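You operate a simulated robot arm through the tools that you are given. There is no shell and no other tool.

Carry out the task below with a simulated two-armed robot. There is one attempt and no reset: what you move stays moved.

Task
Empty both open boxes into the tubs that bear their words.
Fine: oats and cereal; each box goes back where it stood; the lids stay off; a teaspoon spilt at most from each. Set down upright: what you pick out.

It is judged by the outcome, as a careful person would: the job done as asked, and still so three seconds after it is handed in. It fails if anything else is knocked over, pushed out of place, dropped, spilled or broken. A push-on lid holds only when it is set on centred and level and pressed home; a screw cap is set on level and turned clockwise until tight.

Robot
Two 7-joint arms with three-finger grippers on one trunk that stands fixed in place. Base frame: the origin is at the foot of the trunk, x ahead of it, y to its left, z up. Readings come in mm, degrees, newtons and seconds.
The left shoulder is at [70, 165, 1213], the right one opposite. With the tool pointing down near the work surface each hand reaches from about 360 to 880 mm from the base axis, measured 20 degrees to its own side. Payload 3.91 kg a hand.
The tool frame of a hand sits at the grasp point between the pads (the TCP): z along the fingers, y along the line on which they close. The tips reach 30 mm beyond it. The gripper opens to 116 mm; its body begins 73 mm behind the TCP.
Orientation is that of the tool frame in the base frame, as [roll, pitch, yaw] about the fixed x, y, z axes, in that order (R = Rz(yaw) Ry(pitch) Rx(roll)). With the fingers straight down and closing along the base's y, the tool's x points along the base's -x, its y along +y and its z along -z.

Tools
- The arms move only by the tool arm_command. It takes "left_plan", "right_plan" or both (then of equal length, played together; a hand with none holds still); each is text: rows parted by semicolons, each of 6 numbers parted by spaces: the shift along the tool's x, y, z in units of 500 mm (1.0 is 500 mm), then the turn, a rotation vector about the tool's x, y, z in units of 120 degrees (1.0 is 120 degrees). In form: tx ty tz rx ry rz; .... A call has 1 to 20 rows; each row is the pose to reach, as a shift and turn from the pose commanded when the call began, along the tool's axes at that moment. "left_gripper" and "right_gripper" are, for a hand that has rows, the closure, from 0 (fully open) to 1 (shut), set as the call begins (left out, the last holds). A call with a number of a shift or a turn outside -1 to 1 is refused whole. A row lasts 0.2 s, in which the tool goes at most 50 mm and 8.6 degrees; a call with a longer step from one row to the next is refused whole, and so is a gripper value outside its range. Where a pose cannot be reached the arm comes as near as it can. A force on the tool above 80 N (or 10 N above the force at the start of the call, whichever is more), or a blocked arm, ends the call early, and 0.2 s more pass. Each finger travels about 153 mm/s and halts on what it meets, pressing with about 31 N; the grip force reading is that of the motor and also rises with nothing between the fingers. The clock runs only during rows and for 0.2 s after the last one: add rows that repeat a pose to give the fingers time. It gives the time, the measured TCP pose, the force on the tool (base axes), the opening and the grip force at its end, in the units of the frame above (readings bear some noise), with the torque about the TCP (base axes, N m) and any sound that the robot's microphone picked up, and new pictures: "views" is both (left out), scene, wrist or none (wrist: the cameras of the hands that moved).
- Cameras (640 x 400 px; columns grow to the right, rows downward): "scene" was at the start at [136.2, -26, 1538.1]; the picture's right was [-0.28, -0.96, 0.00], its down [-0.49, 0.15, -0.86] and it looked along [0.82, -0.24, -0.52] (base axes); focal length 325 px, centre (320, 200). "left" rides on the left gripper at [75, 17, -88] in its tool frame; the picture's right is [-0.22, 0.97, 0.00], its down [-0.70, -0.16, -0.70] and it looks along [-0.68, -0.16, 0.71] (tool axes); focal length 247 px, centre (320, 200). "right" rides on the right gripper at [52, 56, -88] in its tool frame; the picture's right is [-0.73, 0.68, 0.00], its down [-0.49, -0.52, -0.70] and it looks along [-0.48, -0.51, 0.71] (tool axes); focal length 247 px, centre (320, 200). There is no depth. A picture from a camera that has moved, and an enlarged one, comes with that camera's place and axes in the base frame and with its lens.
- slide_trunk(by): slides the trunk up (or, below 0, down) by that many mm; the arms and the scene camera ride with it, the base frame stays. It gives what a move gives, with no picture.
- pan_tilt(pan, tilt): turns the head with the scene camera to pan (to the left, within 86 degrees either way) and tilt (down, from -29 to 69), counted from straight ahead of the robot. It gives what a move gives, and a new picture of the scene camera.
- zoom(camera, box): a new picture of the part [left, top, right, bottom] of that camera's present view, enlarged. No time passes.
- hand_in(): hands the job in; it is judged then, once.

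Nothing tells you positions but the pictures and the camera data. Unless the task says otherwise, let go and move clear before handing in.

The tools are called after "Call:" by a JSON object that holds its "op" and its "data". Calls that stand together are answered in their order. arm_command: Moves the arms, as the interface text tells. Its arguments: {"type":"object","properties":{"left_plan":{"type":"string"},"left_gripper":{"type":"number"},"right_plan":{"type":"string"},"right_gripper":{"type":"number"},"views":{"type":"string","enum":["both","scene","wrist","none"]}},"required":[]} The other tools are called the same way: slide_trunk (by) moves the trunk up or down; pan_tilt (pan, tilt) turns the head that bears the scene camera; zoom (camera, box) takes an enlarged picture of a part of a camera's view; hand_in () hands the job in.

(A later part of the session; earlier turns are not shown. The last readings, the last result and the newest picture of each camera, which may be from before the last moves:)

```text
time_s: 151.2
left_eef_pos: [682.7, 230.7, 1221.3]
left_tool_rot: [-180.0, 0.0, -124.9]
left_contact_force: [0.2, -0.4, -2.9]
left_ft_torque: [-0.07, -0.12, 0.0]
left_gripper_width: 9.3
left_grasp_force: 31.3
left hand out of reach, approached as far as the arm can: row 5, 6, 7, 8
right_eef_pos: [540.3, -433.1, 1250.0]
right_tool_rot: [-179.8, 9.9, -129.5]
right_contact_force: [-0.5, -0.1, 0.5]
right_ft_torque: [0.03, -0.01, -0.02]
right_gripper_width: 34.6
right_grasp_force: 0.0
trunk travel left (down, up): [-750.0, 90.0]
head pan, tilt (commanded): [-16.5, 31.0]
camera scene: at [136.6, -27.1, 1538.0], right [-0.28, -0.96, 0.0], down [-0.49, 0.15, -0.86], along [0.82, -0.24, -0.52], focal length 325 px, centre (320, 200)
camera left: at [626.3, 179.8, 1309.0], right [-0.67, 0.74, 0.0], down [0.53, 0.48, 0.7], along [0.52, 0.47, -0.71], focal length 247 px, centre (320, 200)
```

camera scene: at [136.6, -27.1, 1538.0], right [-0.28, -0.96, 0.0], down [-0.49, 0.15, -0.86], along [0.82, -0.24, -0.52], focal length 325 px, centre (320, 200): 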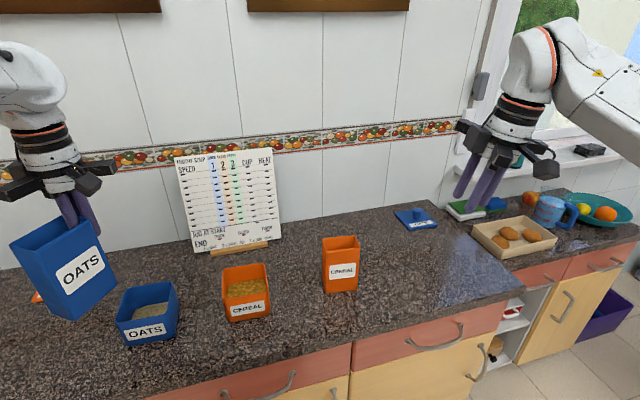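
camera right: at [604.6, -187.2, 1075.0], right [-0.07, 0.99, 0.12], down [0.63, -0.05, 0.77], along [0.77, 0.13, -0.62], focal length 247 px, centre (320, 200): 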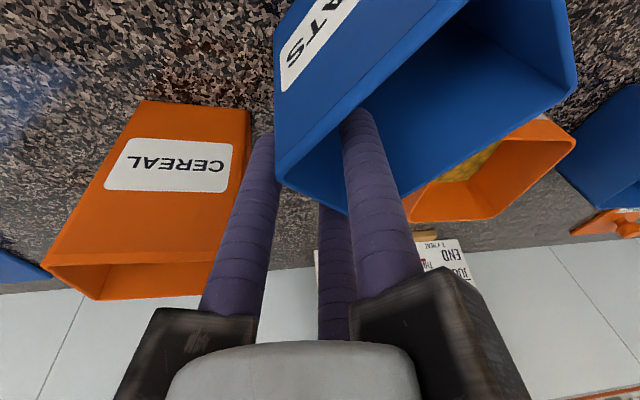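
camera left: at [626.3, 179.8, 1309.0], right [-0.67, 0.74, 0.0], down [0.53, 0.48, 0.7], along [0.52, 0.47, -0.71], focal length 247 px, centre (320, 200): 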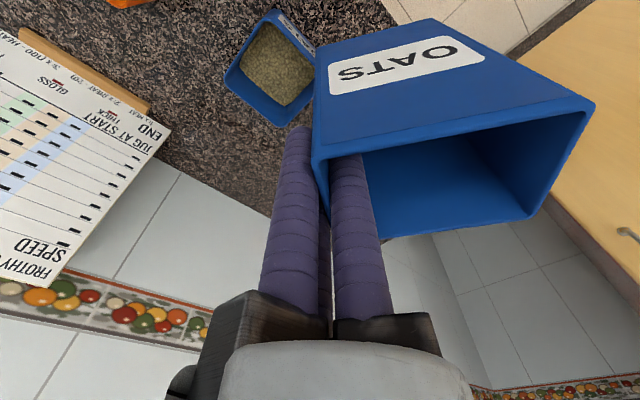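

Now I tilt the oats box to 75° while bringing its lip above the oats tub's middle, same as rehearsed.

Call:
{"op": "arm_command", "data": {"left_plan": "-0.0053 -0.0198 0.0167 0.0521 0 0; -0.0107 -0.0396 0.0333 0.1042 0 0; -0.016 -0.0594 0.05 0.1563 0 0; -0.0213 -0.0792 0.0667 0.2083 0 0; -0.0267 -0.099 0.0833 0.2604 0 0; -0.032 -0.1188 0.1 0.3125 0 0; -0.0373 -0.1385 0.1167 0.3646 0 0; -0.0427 -0.1583 0.1333 0.4167 0 0; -0.048 -0.1781 0.15 0.4688 0 0; -0.0533 -0.1979 0.1667 0.5208 0 0; -0.0587 -0.2177 0.1833 0.5729 0 0; -0.064 -0.2375 0.2 0.625 0 0; -0.064 -0.2375 0.2 0.625 0 0", "views": "both"}}

Call:
{"op": "zoom", "data": {"camera": "scene", "box": [70, 180, 230, 350]}}

```text
time_s: 154.0
left_eef_pos: [797.9, 189.3, 1118.5]
left_tool_rot: [-105.1, 0.0, -124.8]
left_contact_force: [0.6, 0.0, -3.5]
left_ft_torque: [0.09, 0.11, 0.02]
left_gripper_width: 9.3
left_grasp_force: 31.2
right_eef_pos: [541.8, -430.9, 1251.4]
right_tool_rot: [-179.8, 9.8, -129.4]
right_contact_force: [-0.4, 0.4, -0.4]
right_ft_torque: [-0.03, 0.04, 0.02]
right_gripper_width: 34.7
right_grasp_force: 0.2
trunk travel left (down, up): [-750.0, 90.0]
head pan, tilt (commanded): [-16.5, 31.0]
camera scene: at [137.6, -25.9, 1538.0], right [-0.28, -0.96, 0.0], down [-0.5, 0.15, -0.86], along [0.82, -0.24, -0.52], focal length 325 px, centre (320, 200)
camera left: at [682.6, 179.7, 1125.0], right [-0.08, 0.33, -0.94], down [-0.12, 0.93, 0.34], along [0.99, 0.14, -0.03], focal length 247 px, centre (320, 200)
```

scene: 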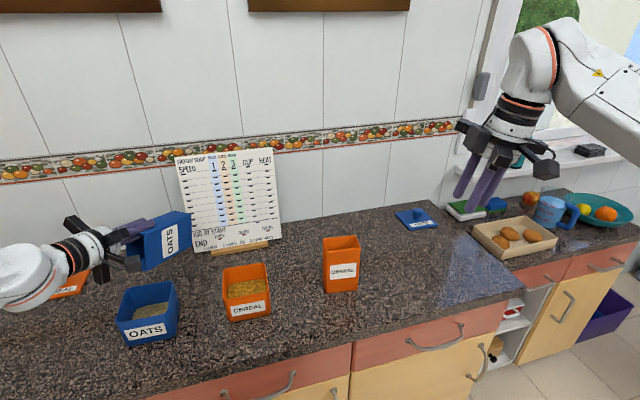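
left: 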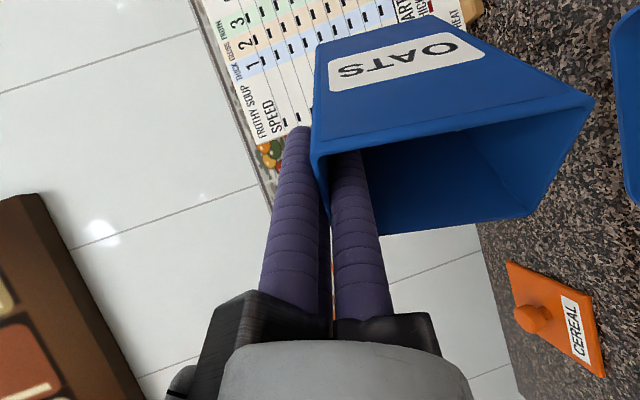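

```text
2.35 times, centred on (150, 265) of scene
camera zoom: at [137.6, -25.9, 1538.0], right [-0.28, -0.96, 0.0], down [-0.5, 0.15, -0.86], along [0.82, -0.24, -0.52], focal length 764 px, centre (720, 47)
```

zoom: 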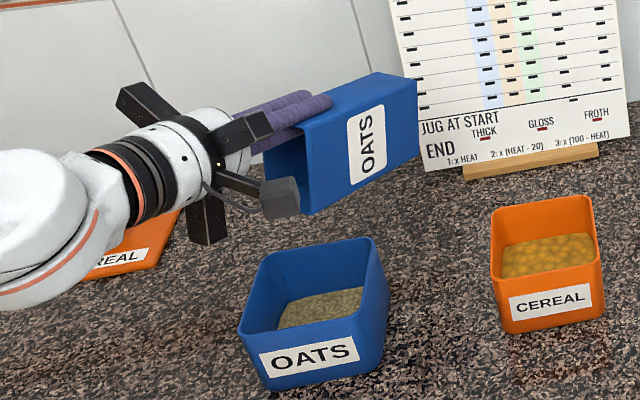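

Call:
{"op": "arm_command", "data": {"left_plan": "0 0.013 -0.0022 0.0167 0 0; 0 0.026 -0.0043 0.0333 0 0; 0 0.039 -0.0065 0.05 0 0; 0 0.052 -0.0086 0.0667 0 0; 0 0.065 -0.0108 0.0833 0 0; 0 0.0692 -0.0159 0.1 0 0; 0 0.0735 -0.0209 0.1167 0 0; 0 0.0777 -0.026 0.1333 0 0; 0 0.082 -0.031 0.15 0 0; 0 0.0862 -0.0361 0.1667 0 0; 0 0.0862 -0.0361 0.1667 0 0", "views": "wrist"}}

Call:
{"op": "zoom", "data": {"camera": "scene", "box": [70, 200, 230, 360]}}

Call:
{"op": "zoom", "data": {"camera": "right", "box": [400, 0, 640, 200]}}

```text
time_s: 156.4
left_eef_pos: [774.1, 205.3, 1082.2]
left_tool_rot: [-85.0, 0.1, -124.7]
left_contact_force: [0.5, -0.3, -2.9]
left_ft_torque: [0.12, 0.16, 0.0]
left_gripper_width: 9.4
left_grasp_force: 30.3
right_eef_pos: [541.1, -431.9, 1250.5]
right_tool_rot: [-179.8, 9.9, -129.5]
right_contact_force: [-0.6, -0.3, -0.1]
right_ft_torque: [-0.01, 0.01, -0.03]
right_gripper_width: 35.0
right_grasp_force: 0.0
trunk travel left (down, up): [-750.0, 90.0]
head pan, tilt (commanded): [-16.5, 31.0]
camera left: at [660.2, 194.1, 1058.5], right [0.2, 0.14, -0.97], down [-0.19, 0.98, 0.1], along [0.96, 0.16, 0.22], focal length 247 px, centre (320, 200)
```

left: 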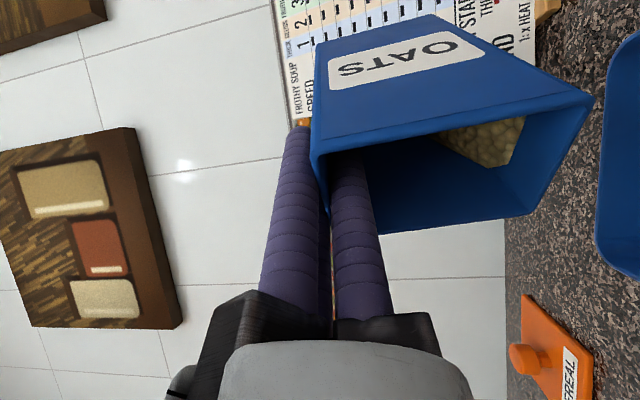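

```text
2.50 times, centred on (150, 280) of scene
camera zoom: at [136.6, -26.0, 1538.0], right [-0.28, -0.96, 0.0], down [-0.49, 0.15, -0.86], along [0.82, -0.24, -0.52], focal length 812 px, centre (745, 0)
```

zoom: 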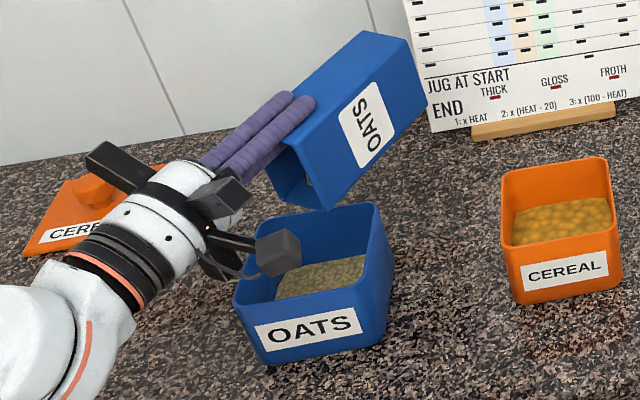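

```text
2.00 times, centred on (520, 100) of right
camera zoom: at [454.4, -447.0, 1329.0], right [-0.07, 0.99, 0.12], down [0.63, -0.05, 0.77], along [0.77, 0.13, -0.62], focal length 494 px, centre (-80, 400)
```

zoom: 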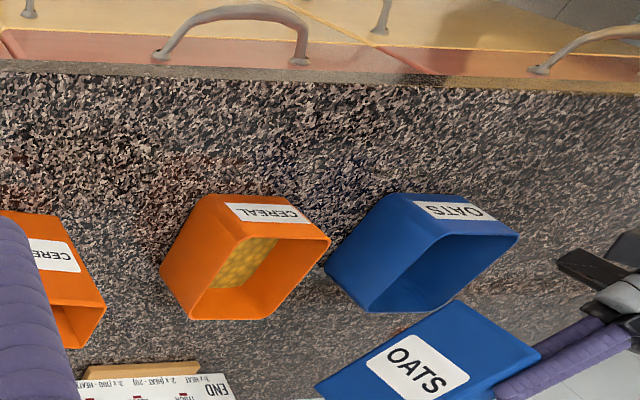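

The lip is above the oats tub with nothing flowing yet at 95°. Continuing slowly to 105°.

Call:
{"op": "arm_command", "data": {"left_plan": "0 -0.0005 -0.005 0.0139 0 0; 0 -0.0011 -0.0101 0.0278 0 0; 0 -0.0016 -0.0151 0.0417 0 0; 0 -0.0021 -0.0202 0.0555 0 0; 0 -0.0027 -0.0252 0.0694 0 0; 0 -0.0032 -0.0303 0.0833 0 0; 0 -0.0032 -0.0303 0.0833 0 0; 0 -0.0032 -0.0303 0.0833 0 0", "views": "wrist"}}

Call:
{"op": "zoom", "data": {"camera": "scene", "box": [70, 200, 230, 360]}}

Call:
{"op": "zoom", "data": {"camera": "right", "box": [480, 80, 640, 200]}}

```text
time_s: 158.2
left_eef_pos: [762.2, 213.7, 1083.8]
left_tool_rot: [-75.0, 0.0, -124.9]
left_contact_force: [0.2, 0.0, -2.1]
left_ft_torque: [0.12, 0.2, -0.03]
left_gripper_width: 9.4
left_grasp_force: 30.7
right_eef_pos: [539.5, -431.7, 1251.4]
right_tool_rot: [-179.9, 9.9, -129.6]
right_contact_force: [-0.8, 0.8, -1.3]
right_ft_torque: [0.0, -0.01, -0.02]
right_gripper_width: 34.8
right_grasp_force: 0.0
trunk travel left (down, up): [-750.0, 90.0]
head pan, tilt (commanded): [-16.5, 31.0]
camera left: at [652.3, 199.5, 1044.1], right [0.33, 0.04, -0.94], down [-0.19, 0.98, -0.03], along [0.92, 0.19, 0.34], focal length 247 px, centre (320, 200)
```

left: 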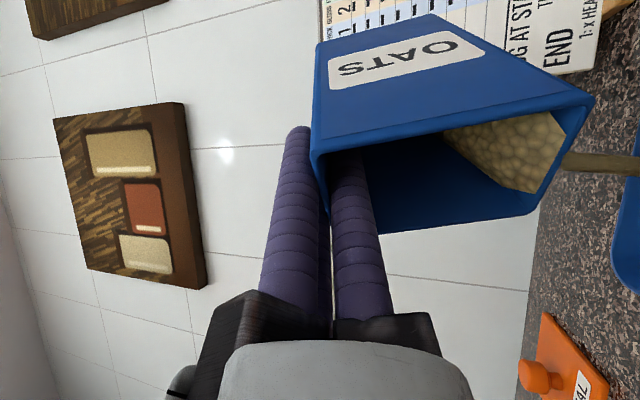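

```text
2.50 times, centred on (150, 280) of scene
camera zoom: at [136.7, -25.9, 1538.0], right [-0.28, -0.96, 0.0], down [-0.49, 0.15, -0.86], along [0.82, -0.24, -0.52], focal length 812 px, centre (745, 0)
```

zoom: 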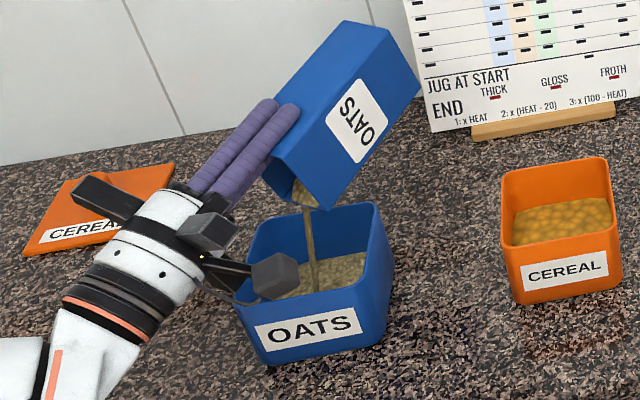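

```text
3.33 times, centred on (560, 140) of right
camera zoom: at [454.4, -446.9, 1329.1], right [-0.07, 0.99, 0.12], down [0.63, -0.05, 0.77], along [0.77, 0.13, -0.62], focal length 823 px, centre (-480, 400)
```

zoom: 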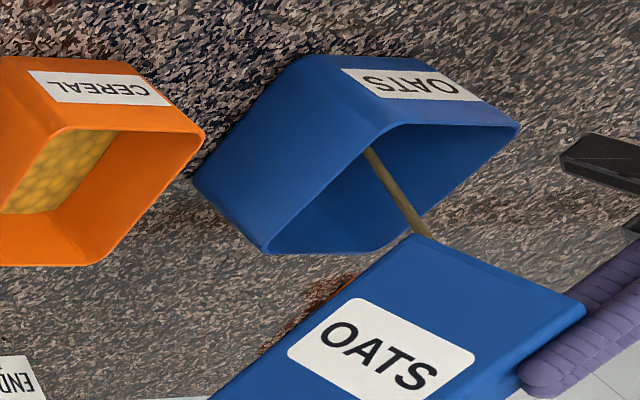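

Oats are streaming into the oats tub, well inside its rim. On to 112°.

Call:
{"op": "arm_command", "data": {"left_plan": "0 -0.0005 -0.0036 0.0097 0 0; 0 -0.001 -0.0072 0.0194 0 0; 0 -0.0015 -0.0108 0.0292 0 0; 0 -0.0019 -0.0143 0.0389 0 0; 0 -0.0024 -0.0179 0.0486 0 0; 0 -0.0029 -0.0215 0.0583 0 0; 0 -0.0029 -0.0215 0.0583 0 0; 0 -0.0029 -0.0215 0.0583 0 0; 0 -0.0029 -0.0215 0.0583 0 0; 0 -0.0029 -0.0215 0.0583 0 0", "views": "wrist"}}

Call:
{"op": "zoom", "data": {"camera": "scene", "box": [70, 200, 230, 360]}}

```text
time_s: 160.4
left_eef_pos: [752.4, 219.8, 1081.1]
left_tool_rot: [-67.9, -0.1, -124.9]
left_contact_force: [0.2, 0.4, -3.1]
left_ft_torque: [0.12, 0.23, 0.03]
left_gripper_width: 9.4
left_grasp_force: 31.3
right_eef_pos: [540.7, -432.5, 1251.8]
right_tool_rot: [-179.8, 10.0, -129.5]
right_contact_force: [0.3, -0.7, 0.0]
right_ft_torque: [0.03, -0.01, 0.0]
right_gripper_width: 35.0
right_grasp_force: 0.0
trunk travel left (down, up): [-750.0, 90.0]
head pan, tilt (commanded): [-16.5, 31.0]
camera left: at [647.6, 202.6, 1032.8], right [0.43, -0.03, -0.9], down [-0.18, 0.98, -0.11], along [0.89, 0.21, 0.41], focal length 247 px, centre (320, 200)
```

left: 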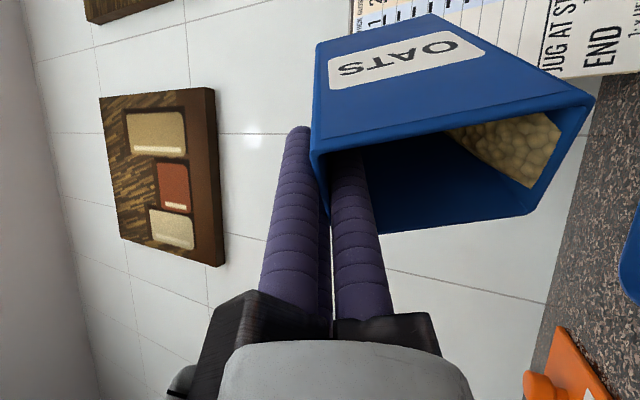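

```text
2.50 times, centred on (150, 280) of scene
camera zoom: at [136.7, -25.9, 1538.0], right [-0.28, -0.96, 0.0], down [-0.49, 0.15, -0.86], along [0.82, -0.24, -0.52], focal length 812 px, centre (745, 0)
```

zoom: 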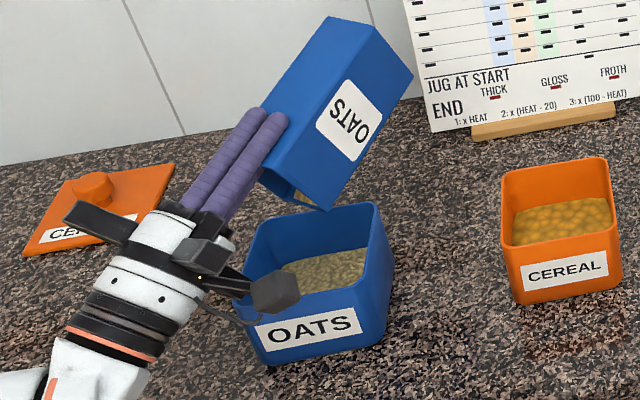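

Call:
{"op": "arm_command", "data": {"left_plan": "0 -0.0042 -0.0026 0.0111 0 0; 0 -0.0085 -0.0051 0.0222 0 0; 0 -0.0127 -0.0077 0.0333 0 0; 0 -0.0169 -0.0103 0.0444 0 0; 0 -0.0212 -0.0128 0.0556 0 0; 0 -0.0254 -0.0154 0.0667 0 0; 0 -0.0254 -0.0154 0.0667 0 0; 0 -0.0254 -0.0154 0.0667 0 0; 0 -0.0254 -0.0154 0.0667 0 0; 0 -0.0254 -0.0154 0.0667 0 0; 0 -0.0254 -0.0154 0.0667 0 0; 0 -0.0254 -0.0154 0.0667 0 0; 0 -0.0254 -0.0154 0.0667 0 0", "views": "wrist"}}

Call:
{"op": "zoom", "data": {"camera": "scene", "box": [70, 200, 230, 360]}}

Call:
{"op": "zoom", "data": {"camera": "left", "box": [300, 0, 600, 240]}}

```text
time_s: 163.2
left_eef_pos: [743.3, 227.4, 1091.0]
left_tool_rot: [-60.0, 0.0, -125.0]
left_contact_force: [-0.4, -0.4, -3.3]
left_ft_torque: [0.13, 0.19, 0.01]
left_gripper_width: 9.1
left_grasp_force: 31.1
right_eef_pos: [540.0, -431.9, 1251.4]
right_tool_rot: [-179.8, 9.8, -129.5]
right_contact_force: [0.4, 0.0, -0.5]
right_ft_torque: [0.05, 0.03, 0.03]
right_gripper_width: 34.6
right_grasp_force: 0.0
trunk travel left (down, up): [-750.0, 90.0]
head pan, tilt (commanded): [-16.5, 31.0]
camera left: at [644.5, 205.0, 1031.8], right [0.53, -0.1, -0.84], down [-0.17, 0.96, -0.21], along [0.83, 0.25, 0.49], focal length 247 px, centre (320, 200)
```

left: 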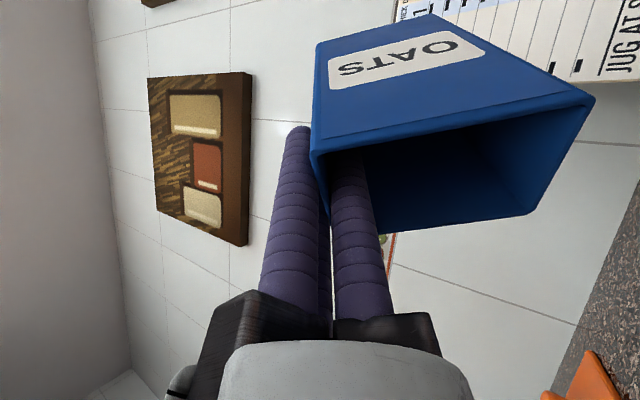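

```text
2.50 times, centred on (150, 280) of scene
camera zoom: at [136.7, -25.9, 1538.0], right [-0.28, -0.96, 0.0], down [-0.49, 0.15, -0.86], along [0.82, -0.24, -0.52], focal length 812 px, centre (745, 0)
```

zoom: 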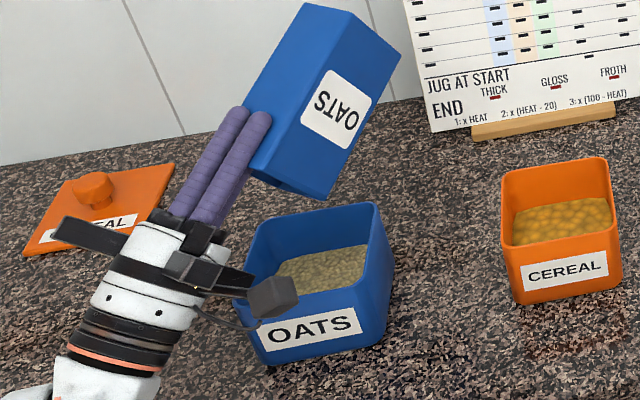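

```text
1.67 times, centred on (450, 120) of left
camera zoom: at [644.5, 205.0, 1031.8], right [0.53, -0.1, -0.84], down [-0.17, 0.96, -0.21], along [0.83, 0.25, 0.49], focal length 412 px, centre (103, 333)
```

zoom: 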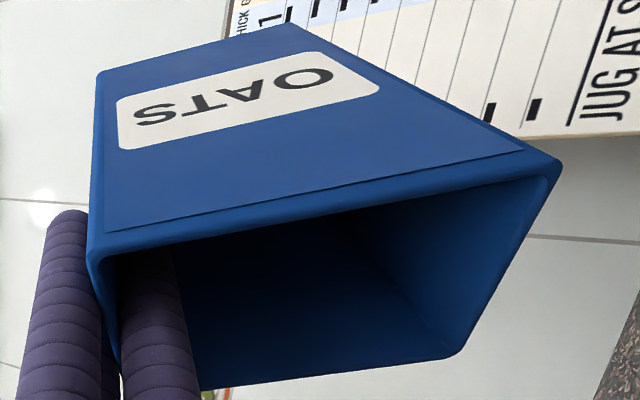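

The box looks empty; a short tip to 132° for the last bits, then check.

Call:
{"op": "arm_command", "data": {"left_plan": "0 -0.0039 -0.0048 0.02 0 0; 0 -0.0078 -0.0096 0.04 0 0; 0 -0.0118 -0.0143 0.06 0 0; 0 -0.0157 -0.0191 0.08 0 0; 0 -0.0196 -0.0239 0.1 0 0; 0 -0.0196 -0.0239 0.1 0 0; 0 -0.0196 -0.0239 0.1 0 0; 0 -0.0196 -0.0239 0.1 0 0; 0 -0.0196 -0.0239 0.1 0 0", "views": "wrist"}}

Call:
{"op": "zoom", "data": {"camera": "scene", "box": [70, 200, 230, 360]}}

Call:
{"op": "zoom", "data": {"camera": "left", "box": [300, 0, 600, 240]}}

```text
time_s: 165.2
left_eef_pos: [730.1, 235.4, 1093.9]
left_tool_rot: [-48.1, 0.0, -125.0]
left_contact_force: [0.5, 0.9, -2.7]
left_ft_torque: [0.15, 0.21, 0.02]
left_gripper_width: 9.0
left_grasp_force: 30.7
right_eef_pos: [540.5, -431.3, 1251.1]
right_tool_rot: [-179.8, 9.9, -129.5]
right_contact_force: [0.3, -0.4, 0.4]
right_ft_torque: [0.0, 0.01, 0.02]
right_gripper_width: 34.8
right_grasp_force: 0.0
trunk travel left (down, up): [-750.0, 90.0]
head pan, tilt (commanded): [-16.5, 31.0]
camera left: at [642.8, 205.5, 1021.8], right [0.66, -0.19, -0.72], down [-0.12, 0.93, -0.35], along [0.74, 0.32, 0.59], focal length 247 px, centre (320, 200)
```

left: 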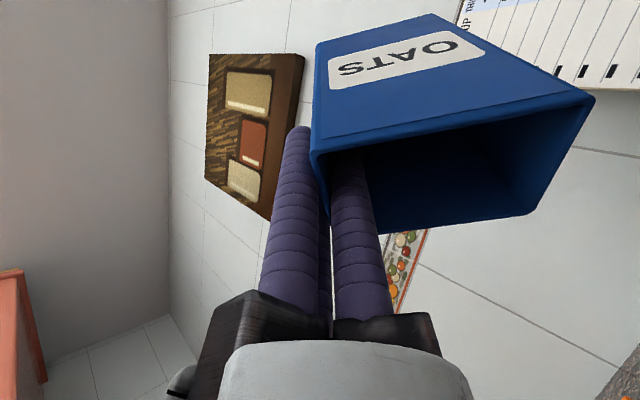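

```text
2.50 times, centred on (150, 280) of scene
camera zoom: at [136.6, -25.9, 1538.0], right [-0.28, -0.96, 0.0], down [-0.49, 0.15, -0.86], along [0.82, -0.24, -0.52], focal length 812 px, centre (745, 0)
```

zoom: 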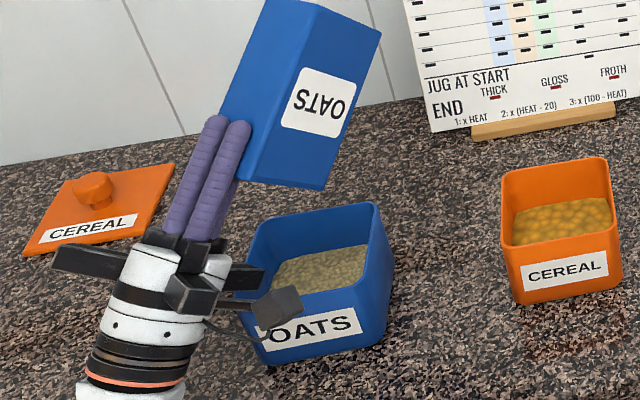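

```text
1.67 times, centred on (450, 120) of left
camera zoom: at [642.8, 205.5, 1021.8], right [0.66, -0.19, -0.72], down [-0.12, 0.93, -0.35], along [0.74, 0.32, 0.59], focal length 412 px, centre (103, 333)
```

zoom: 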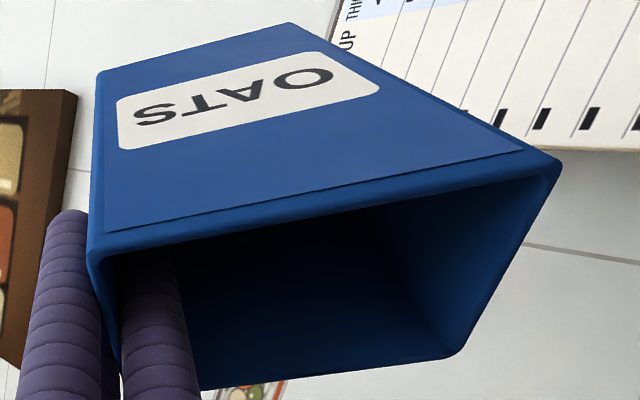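

Empty, with no spill on the counter. Now back upright along the rehearsed path.

Call:
{"op": "arm_command", "data": {"left_plan": "0 0.012 0.0096 -0.05 0 0; 0 0.0241 0.0193 -0.1 0 0; 0 0.0311 0.0428 -0.1625 0 0; 0 0.0381 0.0664 -0.225 0 0; 0 0.0451 0.0899 -0.2875 0 0; 0 0.0521 0.1134 -0.35 0 0; 0 0.0591 0.137 -0.4125 0 0; 0 0.0661 0.1605 -0.475 0 0; 0 0.0661 0.1605 -0.475 0 0", "views": "none"}}

```text
time_s: 167.1
left_eef_pos: [777.4, 154.1, 1044.2]
left_tool_rot: [-104.8, -10.9, -126.5]
left_contact_force: [-5.8, -6.8, 26.1]
left_ft_torque: [-0.34, 0.69, -0.03]
left_gripper_width: 9.7
left_grasp_force: 30.4
right_eef_pos: [540.9, -435.3, 1249.4]
right_tool_rot: [-179.9, 9.8, -129.5]
right_contact_force: [1.6, 0.1, 0.4]
right_ft_torque: [0.03, 0.1, 0.03]
right_gripper_width: 34.8
right_grasp_force: 0.2
trunk travel left (down, up): [-750.0, 90.0]
head pan, tilt (commanded): [-16.5, 31.0]
stopped in row 9 (left hand): the force on the tool passed its limit at 94 N (the readings are from after the stop); the commanded pose is now the measured one
```

The left arm strayed low and pressed on something. I stop and look before any further motion.

Call:
{"op": "zoom", "data": {"camera": "scene", "box": [70, 190, 250, 370]}}

Call:
{"op": "zoom", "data": {"camera": "scene", "box": [0, 0, 640, 400]}}

Call:
{"op": "zoom", "data": {"camera": "right", "box": [440, 40, 640, 220]}}

Call:
{"op": "zoom", "data": {"camera": "left", "box": [0, 0, 640, 400]}}

```text
2.22 times, centred on (160, 280) of scene
camera zoom: at [137.1, -30.2, 1537.3], right [-0.28, -0.96, 0.0], down [-0.5, 0.15, -0.86], along [0.82, -0.24, -0.52], focal length 722 px, centre (676, 22)
```

zoom: 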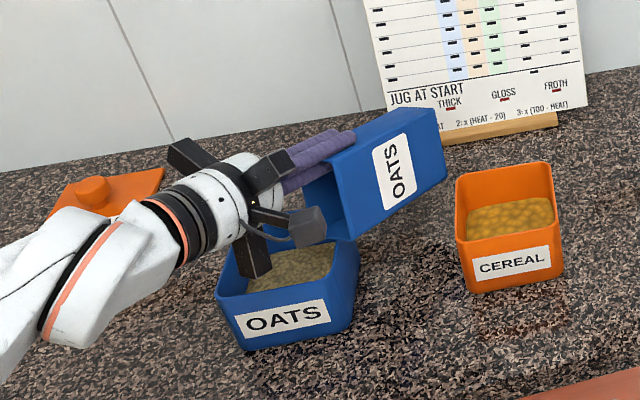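

```text
1.00 times, centred on (320, 200) of scene (not enlarged: the box is as wide or as high as the picture)
camera zoom: at [137.1, -30.2, 1537.3], right [-0.28, -0.96, 0.0], down [-0.5, 0.15, -0.86], along [0.82, -0.24, -0.52], focal length 325 px, centre (320, 200)
```

zoom: 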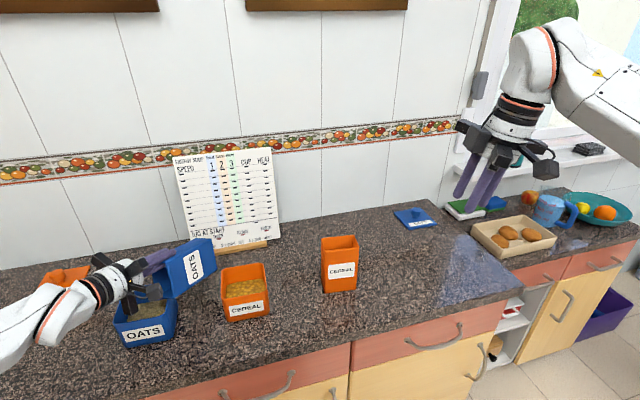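

```text
2.22 times, centred on (540, 130) of right
camera zoom: at [454.4, -450.9, 1326.9], right [-0.07, 0.99, 0.12], down [0.63, -0.06, 0.77], along [0.77, 0.13, -0.62], focal length 549 px, centre (-169, 356)
```

zoom: 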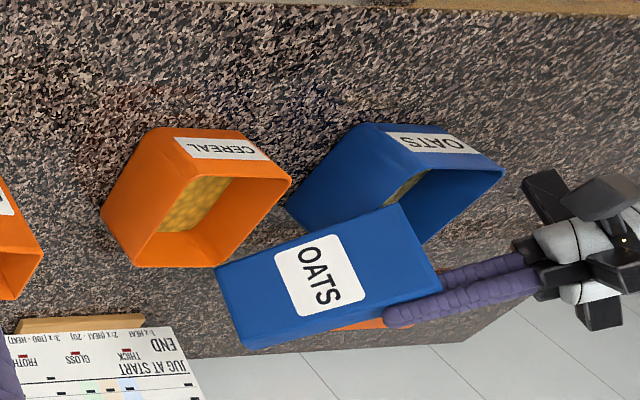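

```text
1.00 times, centred on (320, 200) of left (not enlarged: the box is as wide or as high as the picture)
camera zoom: at [661.9, 150.4, 1063.9], right [-0.17, 0.18, -0.97], down [-0.07, 0.98, 0.2], along [0.98, 0.1, -0.16], focal length 247 px, centre (320, 200)
```

zoom: 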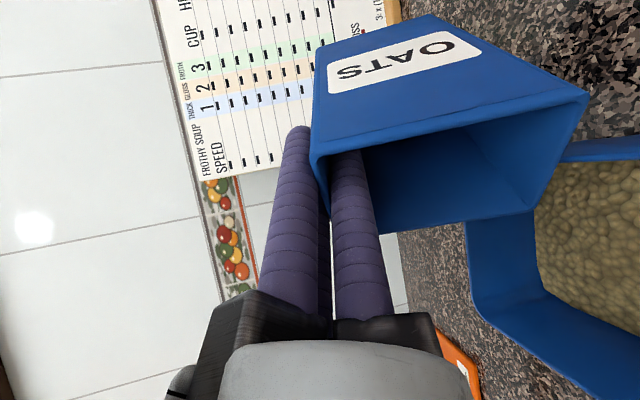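

The oats box's lower edge is resting on the tub's right rim; both are still upright. I'll lift straight up in small steps.

Call:
{"op": "arm_command", "data": {"left_plan": "0.0038 -0.019 -0.005 0 0 0; 0.0076 -0.038 -0.01 0 0 0; 0.0113 -0.057 -0.015 0 0 0", "views": "scene"}}

Call:
{"op": "zoom", "data": {"camera": "scene", "box": [70, 190, 250, 370]}}

Call:
{"op": "zoom", "data": {"camera": "right", "box": [440, 40, 640, 220]}}

```text
time_s: 167.9
left_eef_pos: [776.3, 161.7, 1066.1]
left_tool_rot: [-105.4, -10.9, -126.0]
left_contact_force: [-1.0, 0.8, -2.6]
left_ft_torque: [0.12, 0.14, 0.04]
left_gripper_width: 9.4
left_grasp_force: 31.4
right_eef_pos: [538.7, -432.8, 1252.7]
right_tool_rot: [-179.7, 10.0, -129.3]
right_contact_force: [-0.6, -0.7, 0.5]
right_ft_torque: [0.01, -0.02, 0.02]
right_gripper_width: 34.7
right_grasp_force: 0.0
trunk travel left (down, up): [-750.0, 90.0]
head pan, tilt (commanded): [-16.5, 31.0]
camera scene: at [135.2, -26.5, 1538.0], right [-0.28, -0.96, 0.0], down [-0.49, 0.15, -0.86], along [0.82, -0.24, -0.52], focal length 325 px, centre (320, 200)
```

scene: 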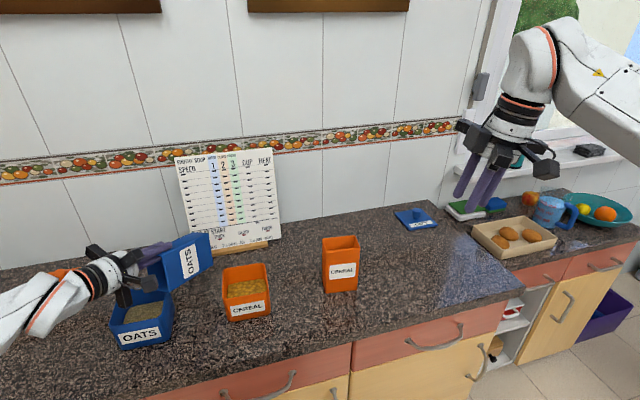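

```text
2.22 times, centred on (160, 280) of scene
camera zoom: at [135.2, -26.5, 1538.0], right [-0.28, -0.96, 0.0], down [-0.49, 0.15, -0.86], along [0.82, -0.24, -0.52], focal length 722 px, centre (676, 22)
```

zoom: 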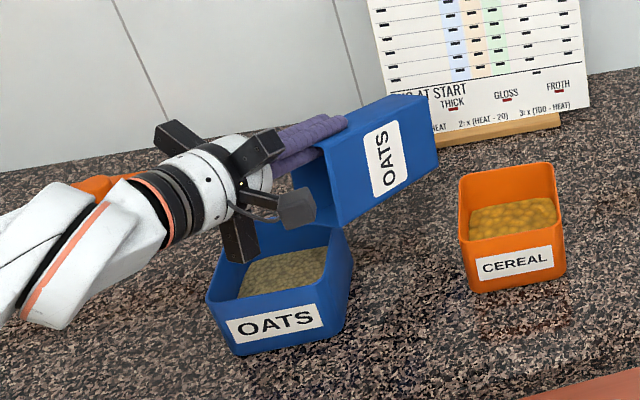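

```text
2.22 times, centred on (540, 130) of right
camera zoom: at [453.1, -447.2, 1329.6], right [-0.07, 0.99, 0.12], down [0.63, -0.05, 0.78], along [0.77, 0.13, -0.62], focal length 549 px, centre (-169, 356)
```

zoom: 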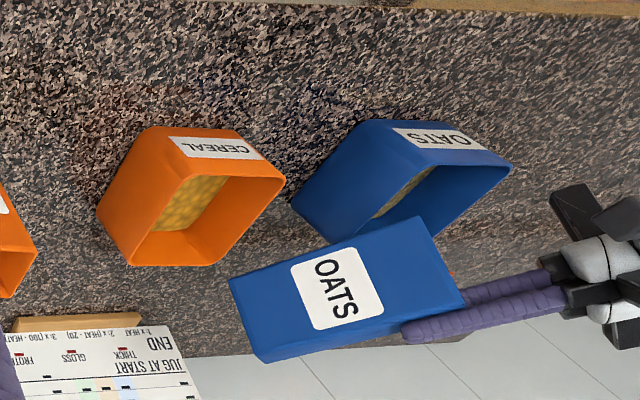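

Contact is released, but the oats tub was pushed roughly 15–20 mm by that press; I'll have to put it back afterwards. First, raise the box further, clear of everything.

Call:
{"op": "arm_command", "data": {"left_plan": "0.0047 -0.0237 -0.0063 0 0 0; 0.0095 -0.0475 -0.0125 0 0 0; 0.0142 -0.0712 -0.0188 0 0 0; 0.0189 -0.0949 -0.0251 0 0 0; 0.0189 -0.0949 -0.0251 0 0 0", "views": "scene"}}

```text
time_s: 169.1
left_eef_pos: [776.0, 161.6, 1116.6]
left_tool_rot: [-105.4, -11.1, -125.9]
left_contact_force: [-0.8, 0.5, -2.7]
left_ft_torque: [0.12, 0.13, 0.02]
left_gripper_width: 9.3
left_grasp_force: 30.5
right_eef_pos: [539.7, -431.1, 1252.1]
right_tool_rot: [-179.7, 10.0, -129.4]
right_contact_force: [-0.5, -0.5, 0.1]
right_ft_torque: [0.02, -0.01, 0.01]
right_gripper_width: 34.8
right_grasp_force: 0.1
trunk travel left (down, up): [-750.0, 90.0]
head pan, tilt (commanded): [-16.5, 31.0]
camera scene: at [136.9, -25.7, 1538.0], right [-0.28, -0.96, 0.0], down [-0.49, 0.15, -0.86], along [0.82, -0.24, -0.52], focal length 325 px, centre (320, 200)
```

scene: 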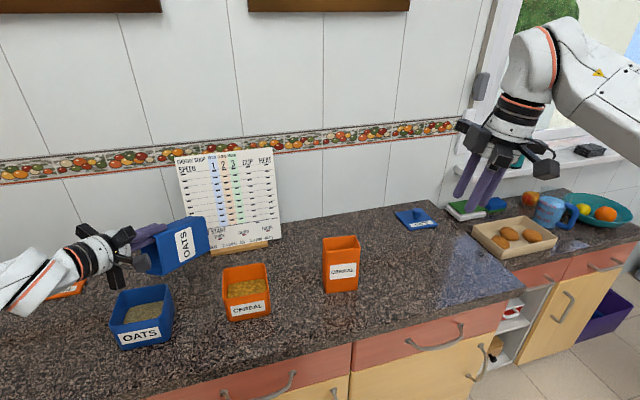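

The left arm follows normally again. I'll level its lean at this height, then untilt along the rehearsed path.

Call:
{"op": "arm_command", "data": {"left_plan": "-0.0166 -0.008 -0.0037 0 0 0.0319; -0.0331 -0.016 -0.0074 0 0 0.0639; -0.0497 -0.024 -0.0111 0 0 0.0958; -0.0497 -0.024 -0.0111 0 0 0.0958", "views": "scene"}}

```text
time_s: 170.1
left_eef_pos: [791.0, 184.9, 1125.0]
left_tool_rot: [-105.0, 0.3, -129.1]
left_contact_force: [0.6, 0.2, -3.0]
left_ft_torque: [0.12, 0.11, 0.0]
left_gripper_width: 9.4
left_grasp_force: 31.1
right_eef_pos: [540.0, -431.9, 1251.3]
right_tool_rot: [-179.7, 10.0, -129.4]
right_contact_force: [0.9, 0.1, 0.0]
right_ft_torque: [0.02, 0.01, -0.01]
right_gripper_width: 34.8
right_grasp_force: 0.0
trunk travel left (down, up): [-750.0, 90.0]
head pan, tilt (commanded): [-16.5, 31.0]
camera scene: at [136.6, -26.0, 1538.0], right [-0.28, -0.96, 0.0], down [-0.49, 0.15, -0.86], along [0.82, -0.24, -0.52], focal length 325 px, centre (320, 200)
```

scene: 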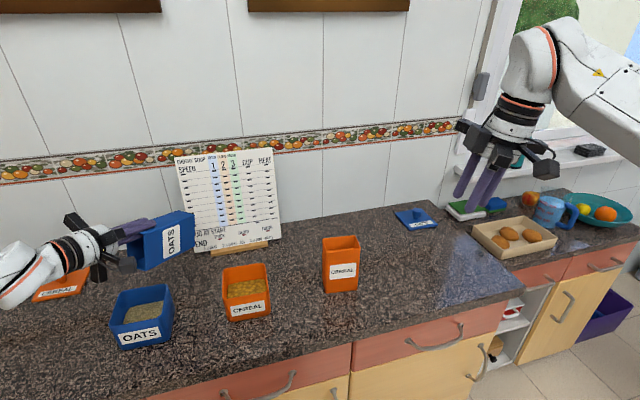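

Call:
{"op": "arm_command", "data": {"left_plan": "0.0066 -0.0127 -0.0269 -0.0625 0 0; 0.0132 -0.0253 -0.0538 -0.125 0 0; 0.0198 -0.038 -0.0807 -0.1875 0 0; 0.0264 -0.0506 -0.1076 -0.25 0 0; 0.0331 -0.0633 -0.1346 -0.3125 0 0; 0.0397 -0.076 -0.1615 -0.375 0 0; 0.0463 -0.0886 -0.1884 -0.4375 0 0; 0.0529 -0.1013 -0.2153 -0.5 0 0; 0.0595 -0.1139 -0.2422 -0.5625 0 0; 0.0661 -0.1266 -0.2691 -0.625 0 0; 0.0661 -0.1266 -0.2691 -0.625 0 0", "views": "both"}}

Call:
{"op": "zoom", "data": {"camera": "scene", "box": [105, 270, 195, 355]}}

```text
time_s: 172.5
left_eef_pos: [682.3, 230.4, 1221.8]
left_tool_rot: [179.8, 0.2, -129.0]
left_contact_force: [-0.7, -0.8, -3.2]
left_ft_torque: [-0.08, -0.12, 0.03]
left_gripper_width: 9.5
left_grasp_force: 30.7
right_eef_pos: [539.8, -431.4, 1250.4]
right_tool_rot: [-179.6, 10.0, -129.4]
right_contact_force: [0.0, -0.1, 0.0]
right_ft_torque: [0.0, 0.01, 0.08]
right_gripper_width: 35.0
right_grasp_force: 0.0
trunk travel left (down, up): [-750.0, 90.0]
head pan, tilt (commanded): [-16.5, 31.0]
camera scene: at [136.4, -25.4, 1538.1], right [-0.28, -0.96, 0.0], down [-0.49, 0.15, -0.86], along [0.82, -0.24, -0.52], focal length 325 px, centre (320, 200)
camera left: at [621.3, 183.7, 1309.2], right [-0.62, 0.79, 0.0], down [0.56, 0.44, 0.7], along [0.55, 0.43, -0.71], focal length 247 px, centre (320, 200)
```

scene: 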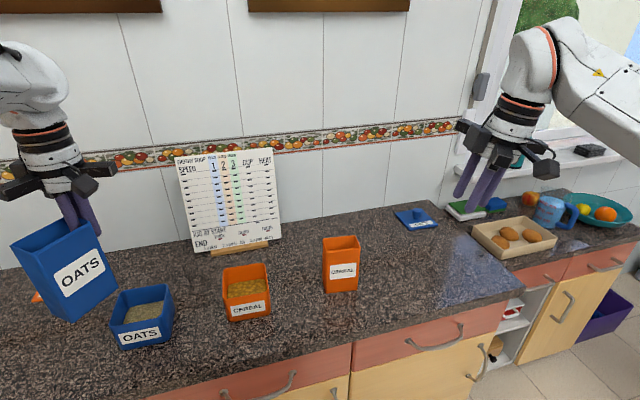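
left: 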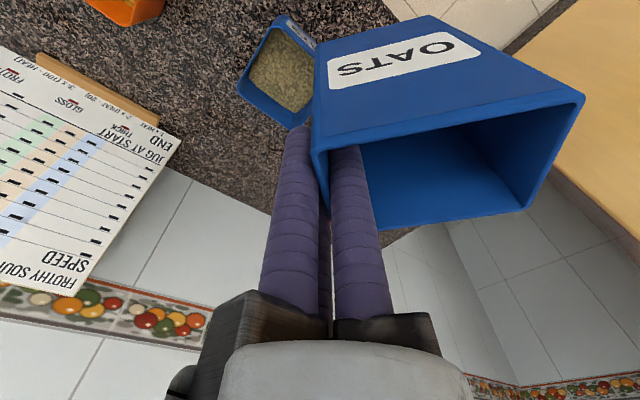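

```text
4.71 times, centred on (150, 312) of scene
camera zoom: at [136.4, -25.4, 1538.1], right [-0.28, -0.96, 0.0], down [-0.49, 0.15, -0.86], along [0.82, -0.24, -0.52], focal length 1529 px, centre (1120, -329)
```

zoom: 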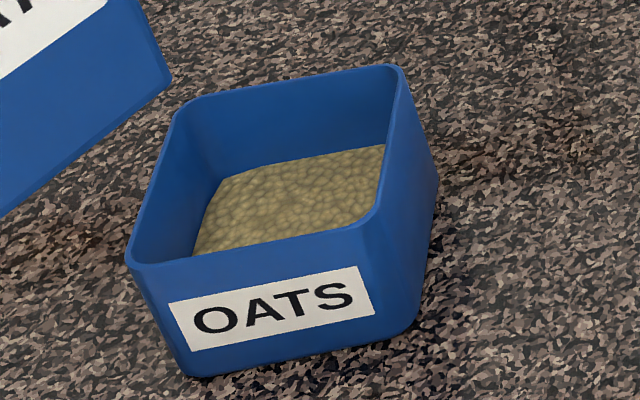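

The oats box is upright and empty, and no oats were spilled; the tub slid about 12 mm, which I'll fix after. Now the left arm takes the box back to the temporary spot.

Call:
{"op": "arm_command", "data": {"left_plan": "0.0619 -0.0522 0.0144 0 0 0.0013; 0.1238 -0.1045 0.0287 0 0 0.0027; 0.1857 -0.1567 0.0431 0 0 0.004; 0.2476 -0.2089 0.0574 0 0 0.0053; 0.3095 -0.2612 0.0718 0 0 0.0067; 0.3713 -0.3134 0.0862 0 0 0.008; 0.4332 -0.3656 0.1005 0 0 0.0093; 0.4951 -0.4178 0.1149 0 0 0.0106; 0.557 -0.4701 0.1292 0 0 0.012; 0.6189 -0.5223 0.1436 0 0 0.0133; 0.6189 -0.5223 0.2036 0 0 0.0133; 0.6189 -0.5223 0.2636 0 0 0.0133; 0.6189 -0.5223 0.3236 0 0 0.0133; 0.6189 -0.5223 0.3736 0 0 0.0133; 0.6189 -0.5223 0.3736 0 0 0.0133", "views": "both"}}

Call:
{"op": "zoom", "data": {"camera": "scene", "box": [240, 200, 400, 360]}}

```text
time_s: 175.7
left_eef_pos: [688.8, -175.8, 1034.6]
left_tool_rot: [179.9, 0.1, -130.7]
left_contact_force: [-1.4, 0.2, -3.9]
left_ft_torque: [-0.06, -0.11, 0.03]
left_gripper_width: 9.3
left_grasp_force: 30.9
left hand out of reach, approached as far as the arm can: row 10
right_eef_pos: [539.8, -432.4, 1252.1]
right_tool_rot: [-179.7, 9.9, -129.2]
right_contact_force: [0.1, -0.1, -0.1]
right_ft_torque: [0.0, -0.05, -0.01]
right_gripper_width: 34.8
right_grasp_force: 0.1
trunk travel left (down, up): [-750.0, 90.0]
head pan, tilt (commanded): [-16.5, 31.0]
camera scene: at [135.8, -26.2, 1538.1], right [-0.28, -0.96, 0.0], down [-0.49, 0.15, -0.86], along [0.82, -0.24, -0.52], focal length 325 px, centre (320, 200)
camera left: at [626.9, -220.2, 1122.1], right [-0.59, 0.8, 0.0], down [0.57, 0.42, 0.7], along [0.56, 0.42, -0.71], focal length 247 px, centre (320, 200)
```

scene: 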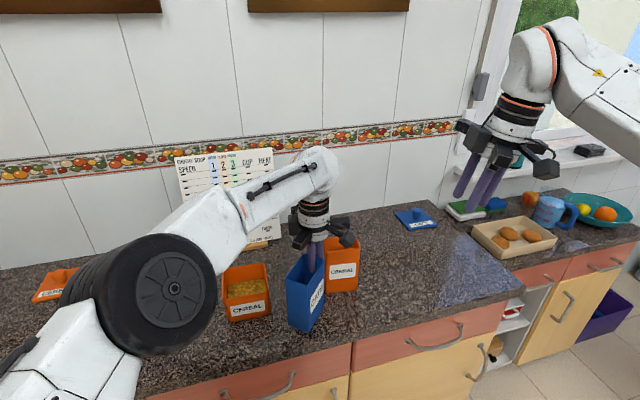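
left: 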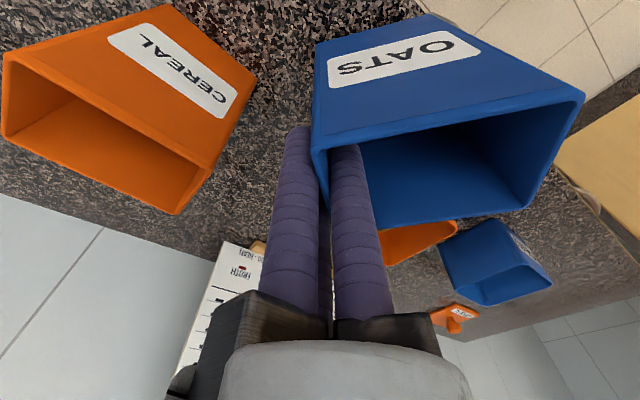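

```text
2.50 times, centred on (320, 280) of scene
camera zoom: at [135.8, -26.2, 1538.1], right [-0.28, -0.96, 0.0], down [-0.49, 0.15, -0.86], along [0.82, -0.24, -0.52], focal length 812 px, centre (320, 0)
```

zoom: 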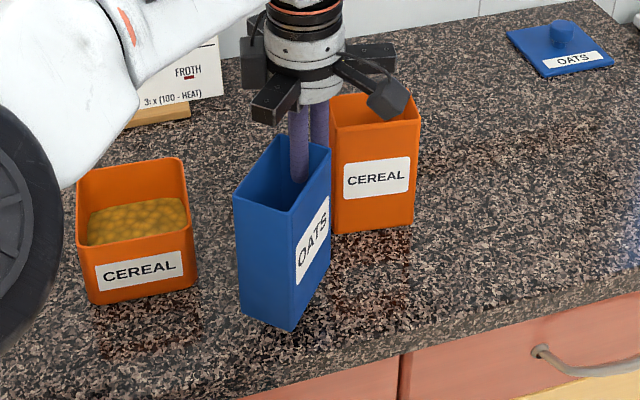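

Call:
{"op": "arm_command", "data": {"left_plan": "0 0 0.02 0 0 0; 0 0 0.04 0 0 0; 0 0 0.058 0 0 0; 0 0 0.058 0 0 0", "views": "none"}}

Call:
{"op": "arm_command", "data": {"left_plan": "0 0 0.004 0 0 0; 0 0 0.008 0 0 0; 0 0 0.012 0 0 0; 0 0 0.016 0 0 0; 0 0 0.016 0 0 0", "views": "none"}}

```text
time_s: 176.7
left_eef_pos: [689.2, -174.3, 1004.7]
left_tool_rot: [179.9, 0.1, -130.6]
left_contact_force: [-0.4, 0.8, -3.1]
left_ft_torque: [-0.12, -0.08, -0.03]
left_gripper_width: 9.4
left_grasp_force: 30.9
right_eef_pos: [540.6, -431.8, 1251.1]
right_tool_rot: [-179.7, 9.9, -129.5]
right_contact_force: [0.1, 0.3, -0.7]
right_ft_torque: [0.03, 0.03, 0.01]
right_gripper_width: 34.9
right_grasp_force: 0.1
trunk travel left (down, up): [-750.0, 90.0]
head pan, tilt (commanded): [-16.5, 31.0]
```

```text
time_s: 177.9
left_eef_pos: [690.1, -174.0, 998.6]
left_tool_rot: [-179.9, 0.1, -130.6]
left_contact_force: [3.0, -1.6, 9.2]
left_ft_torque: [-0.13, 0.21, 0.03]
left_gripper_width: 9.0
left_grasp_force: 31.4
right_eef_pos: [539.2, -431.6, 1251.4]
right_tool_rot: [-179.7, 9.8, -129.3]
right_contact_force: [0.2, 0.2, 0.0]
right_ft_torque: [-0.04, -0.02, -0.01]
right_gripper_width: 34.7
right_grasp_force: 0.1
trunk travel left (down, up): [-750.0, 90.0]
head pan, tilt (commanded): [-16.5, 31.0]
```

Call:
{"op": "arm_command", "data": {"left_plan": "0 0 -0.004 0 0 0; 0 0 -0.006 0 0 0; 0 0 -0.006 0 0 0", "views": "none"}}

Call:
{"op": "arm_command", "data": {"left_plan": "0 0 0 0 0 0; 0 0 0 0 0 0", "left_gripper": 0.89, "views": "none"}}

Call:
{"op": "arm_command", "data": {"left_plan": "0 0 0 0 0 0; 0 0 0 0 0 0", "left_gripper": 0.7, "views": "wrist"}}

Call:
{"op": "zoom", "data": {"camera": "scene", "box": [240, 200, 400, 360]}}

```text
time_s: 178.7
left_eef_pos: [689.0, -174.8, 999.1]
left_tool_rot: [179.8, 0.1, -130.6]
left_contact_force: [-0.8, 0.4, -3.3]
left_ft_torque: [-0.09, -0.08, 0.01]
left_gripper_width: 9.1
left_grasp_force: 30.9
right_eef_pos: [540.8, -432.2, 1250.3]
right_tool_rot: [-179.7, 9.9, -129.4]
right_contact_force: [0.5, 0.2, 0.0]
right_ft_torque: [-0.01, 0.04, 0.03]
right_gripper_width: 34.6
right_grasp_force: 0.0
trunk travel left (down, up): [-750.0, 90.0]
head pan, tilt (commanded): [-16.5, 31.0]
```

```text
time_s: 179.3
left_eef_pos: [690.2, -174.2, 999.3]
left_tool_rot: [179.9, 0.2, -130.5]
left_contact_force: [0.7, 0.6, 0.5]
left_ft_torque: [0.02, -0.02, 0.04]
left_gripper_width: 13.1
left_grasp_force: 0.1
right_eef_pos: [541.1, -431.4, 1251.4]
right_tool_rot: [-179.6, 9.9, -129.4]
right_contact_force: [-0.3, 0.2, 0.1]
right_ft_torque: [-0.03, -0.01, -0.02]
right_gripper_width: 34.7
right_grasp_force: 0.1
trunk travel left (down, up): [-750.0, 90.0]
head pan, tilt (commanded): [-16.5, 31.0]
```

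```text
time_s: 179.9
left_eef_pos: [690.3, -173.7, 999.5]
left_tool_rot: [179.9, 0.0, -130.7]
left_contact_force: [-0.3, 0.0, -0.4]
left_ft_torque: [0.02, 0.0, 0.03]
left_gripper_width: 35.1
left_grasp_force: 0.1
right_eef_pos: [540.3, -431.6, 1251.3]
right_tool_rot: [-179.7, 10.0, -129.5]
right_contact_force: [0.4, -0.2, 0.4]
right_ft_torque: [-0.05, 0.03, 0.0]
right_gripper_width: 34.9
right_grasp_force: 0.0
trunk travel left (down, up): [-750.0, 90.0]
head pan, tilt (commanded): [-16.5, 31.0]
camera left: at [628.0, -219.2, 1088.2], right [-0.59, 0.8, 0.0], down [0.57, 0.42, 0.7], along [0.56, 0.42, -0.71], focal length 247 px, centre (320, 200)
```

left: 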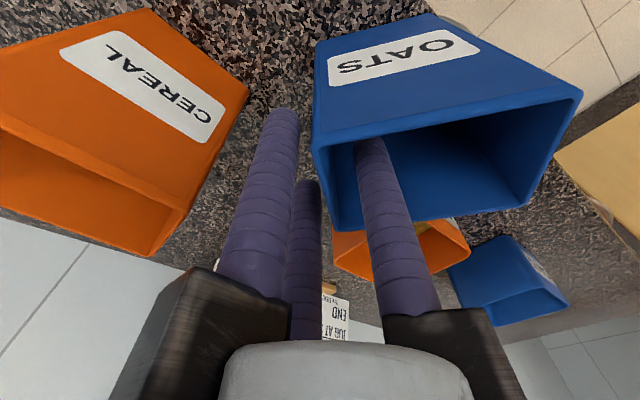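

```text
2.50 times, centred on (320, 280) of scene
camera zoom: at [136.3, -26.2, 1538.1], right [-0.28, -0.96, 0.0], down [-0.49, 0.15, -0.86], along [0.82, -0.24, -0.52], focal length 812 px, centre (320, 0)
```

zoom: 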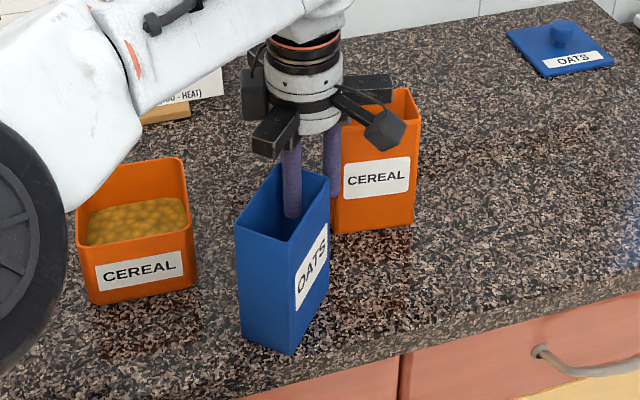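

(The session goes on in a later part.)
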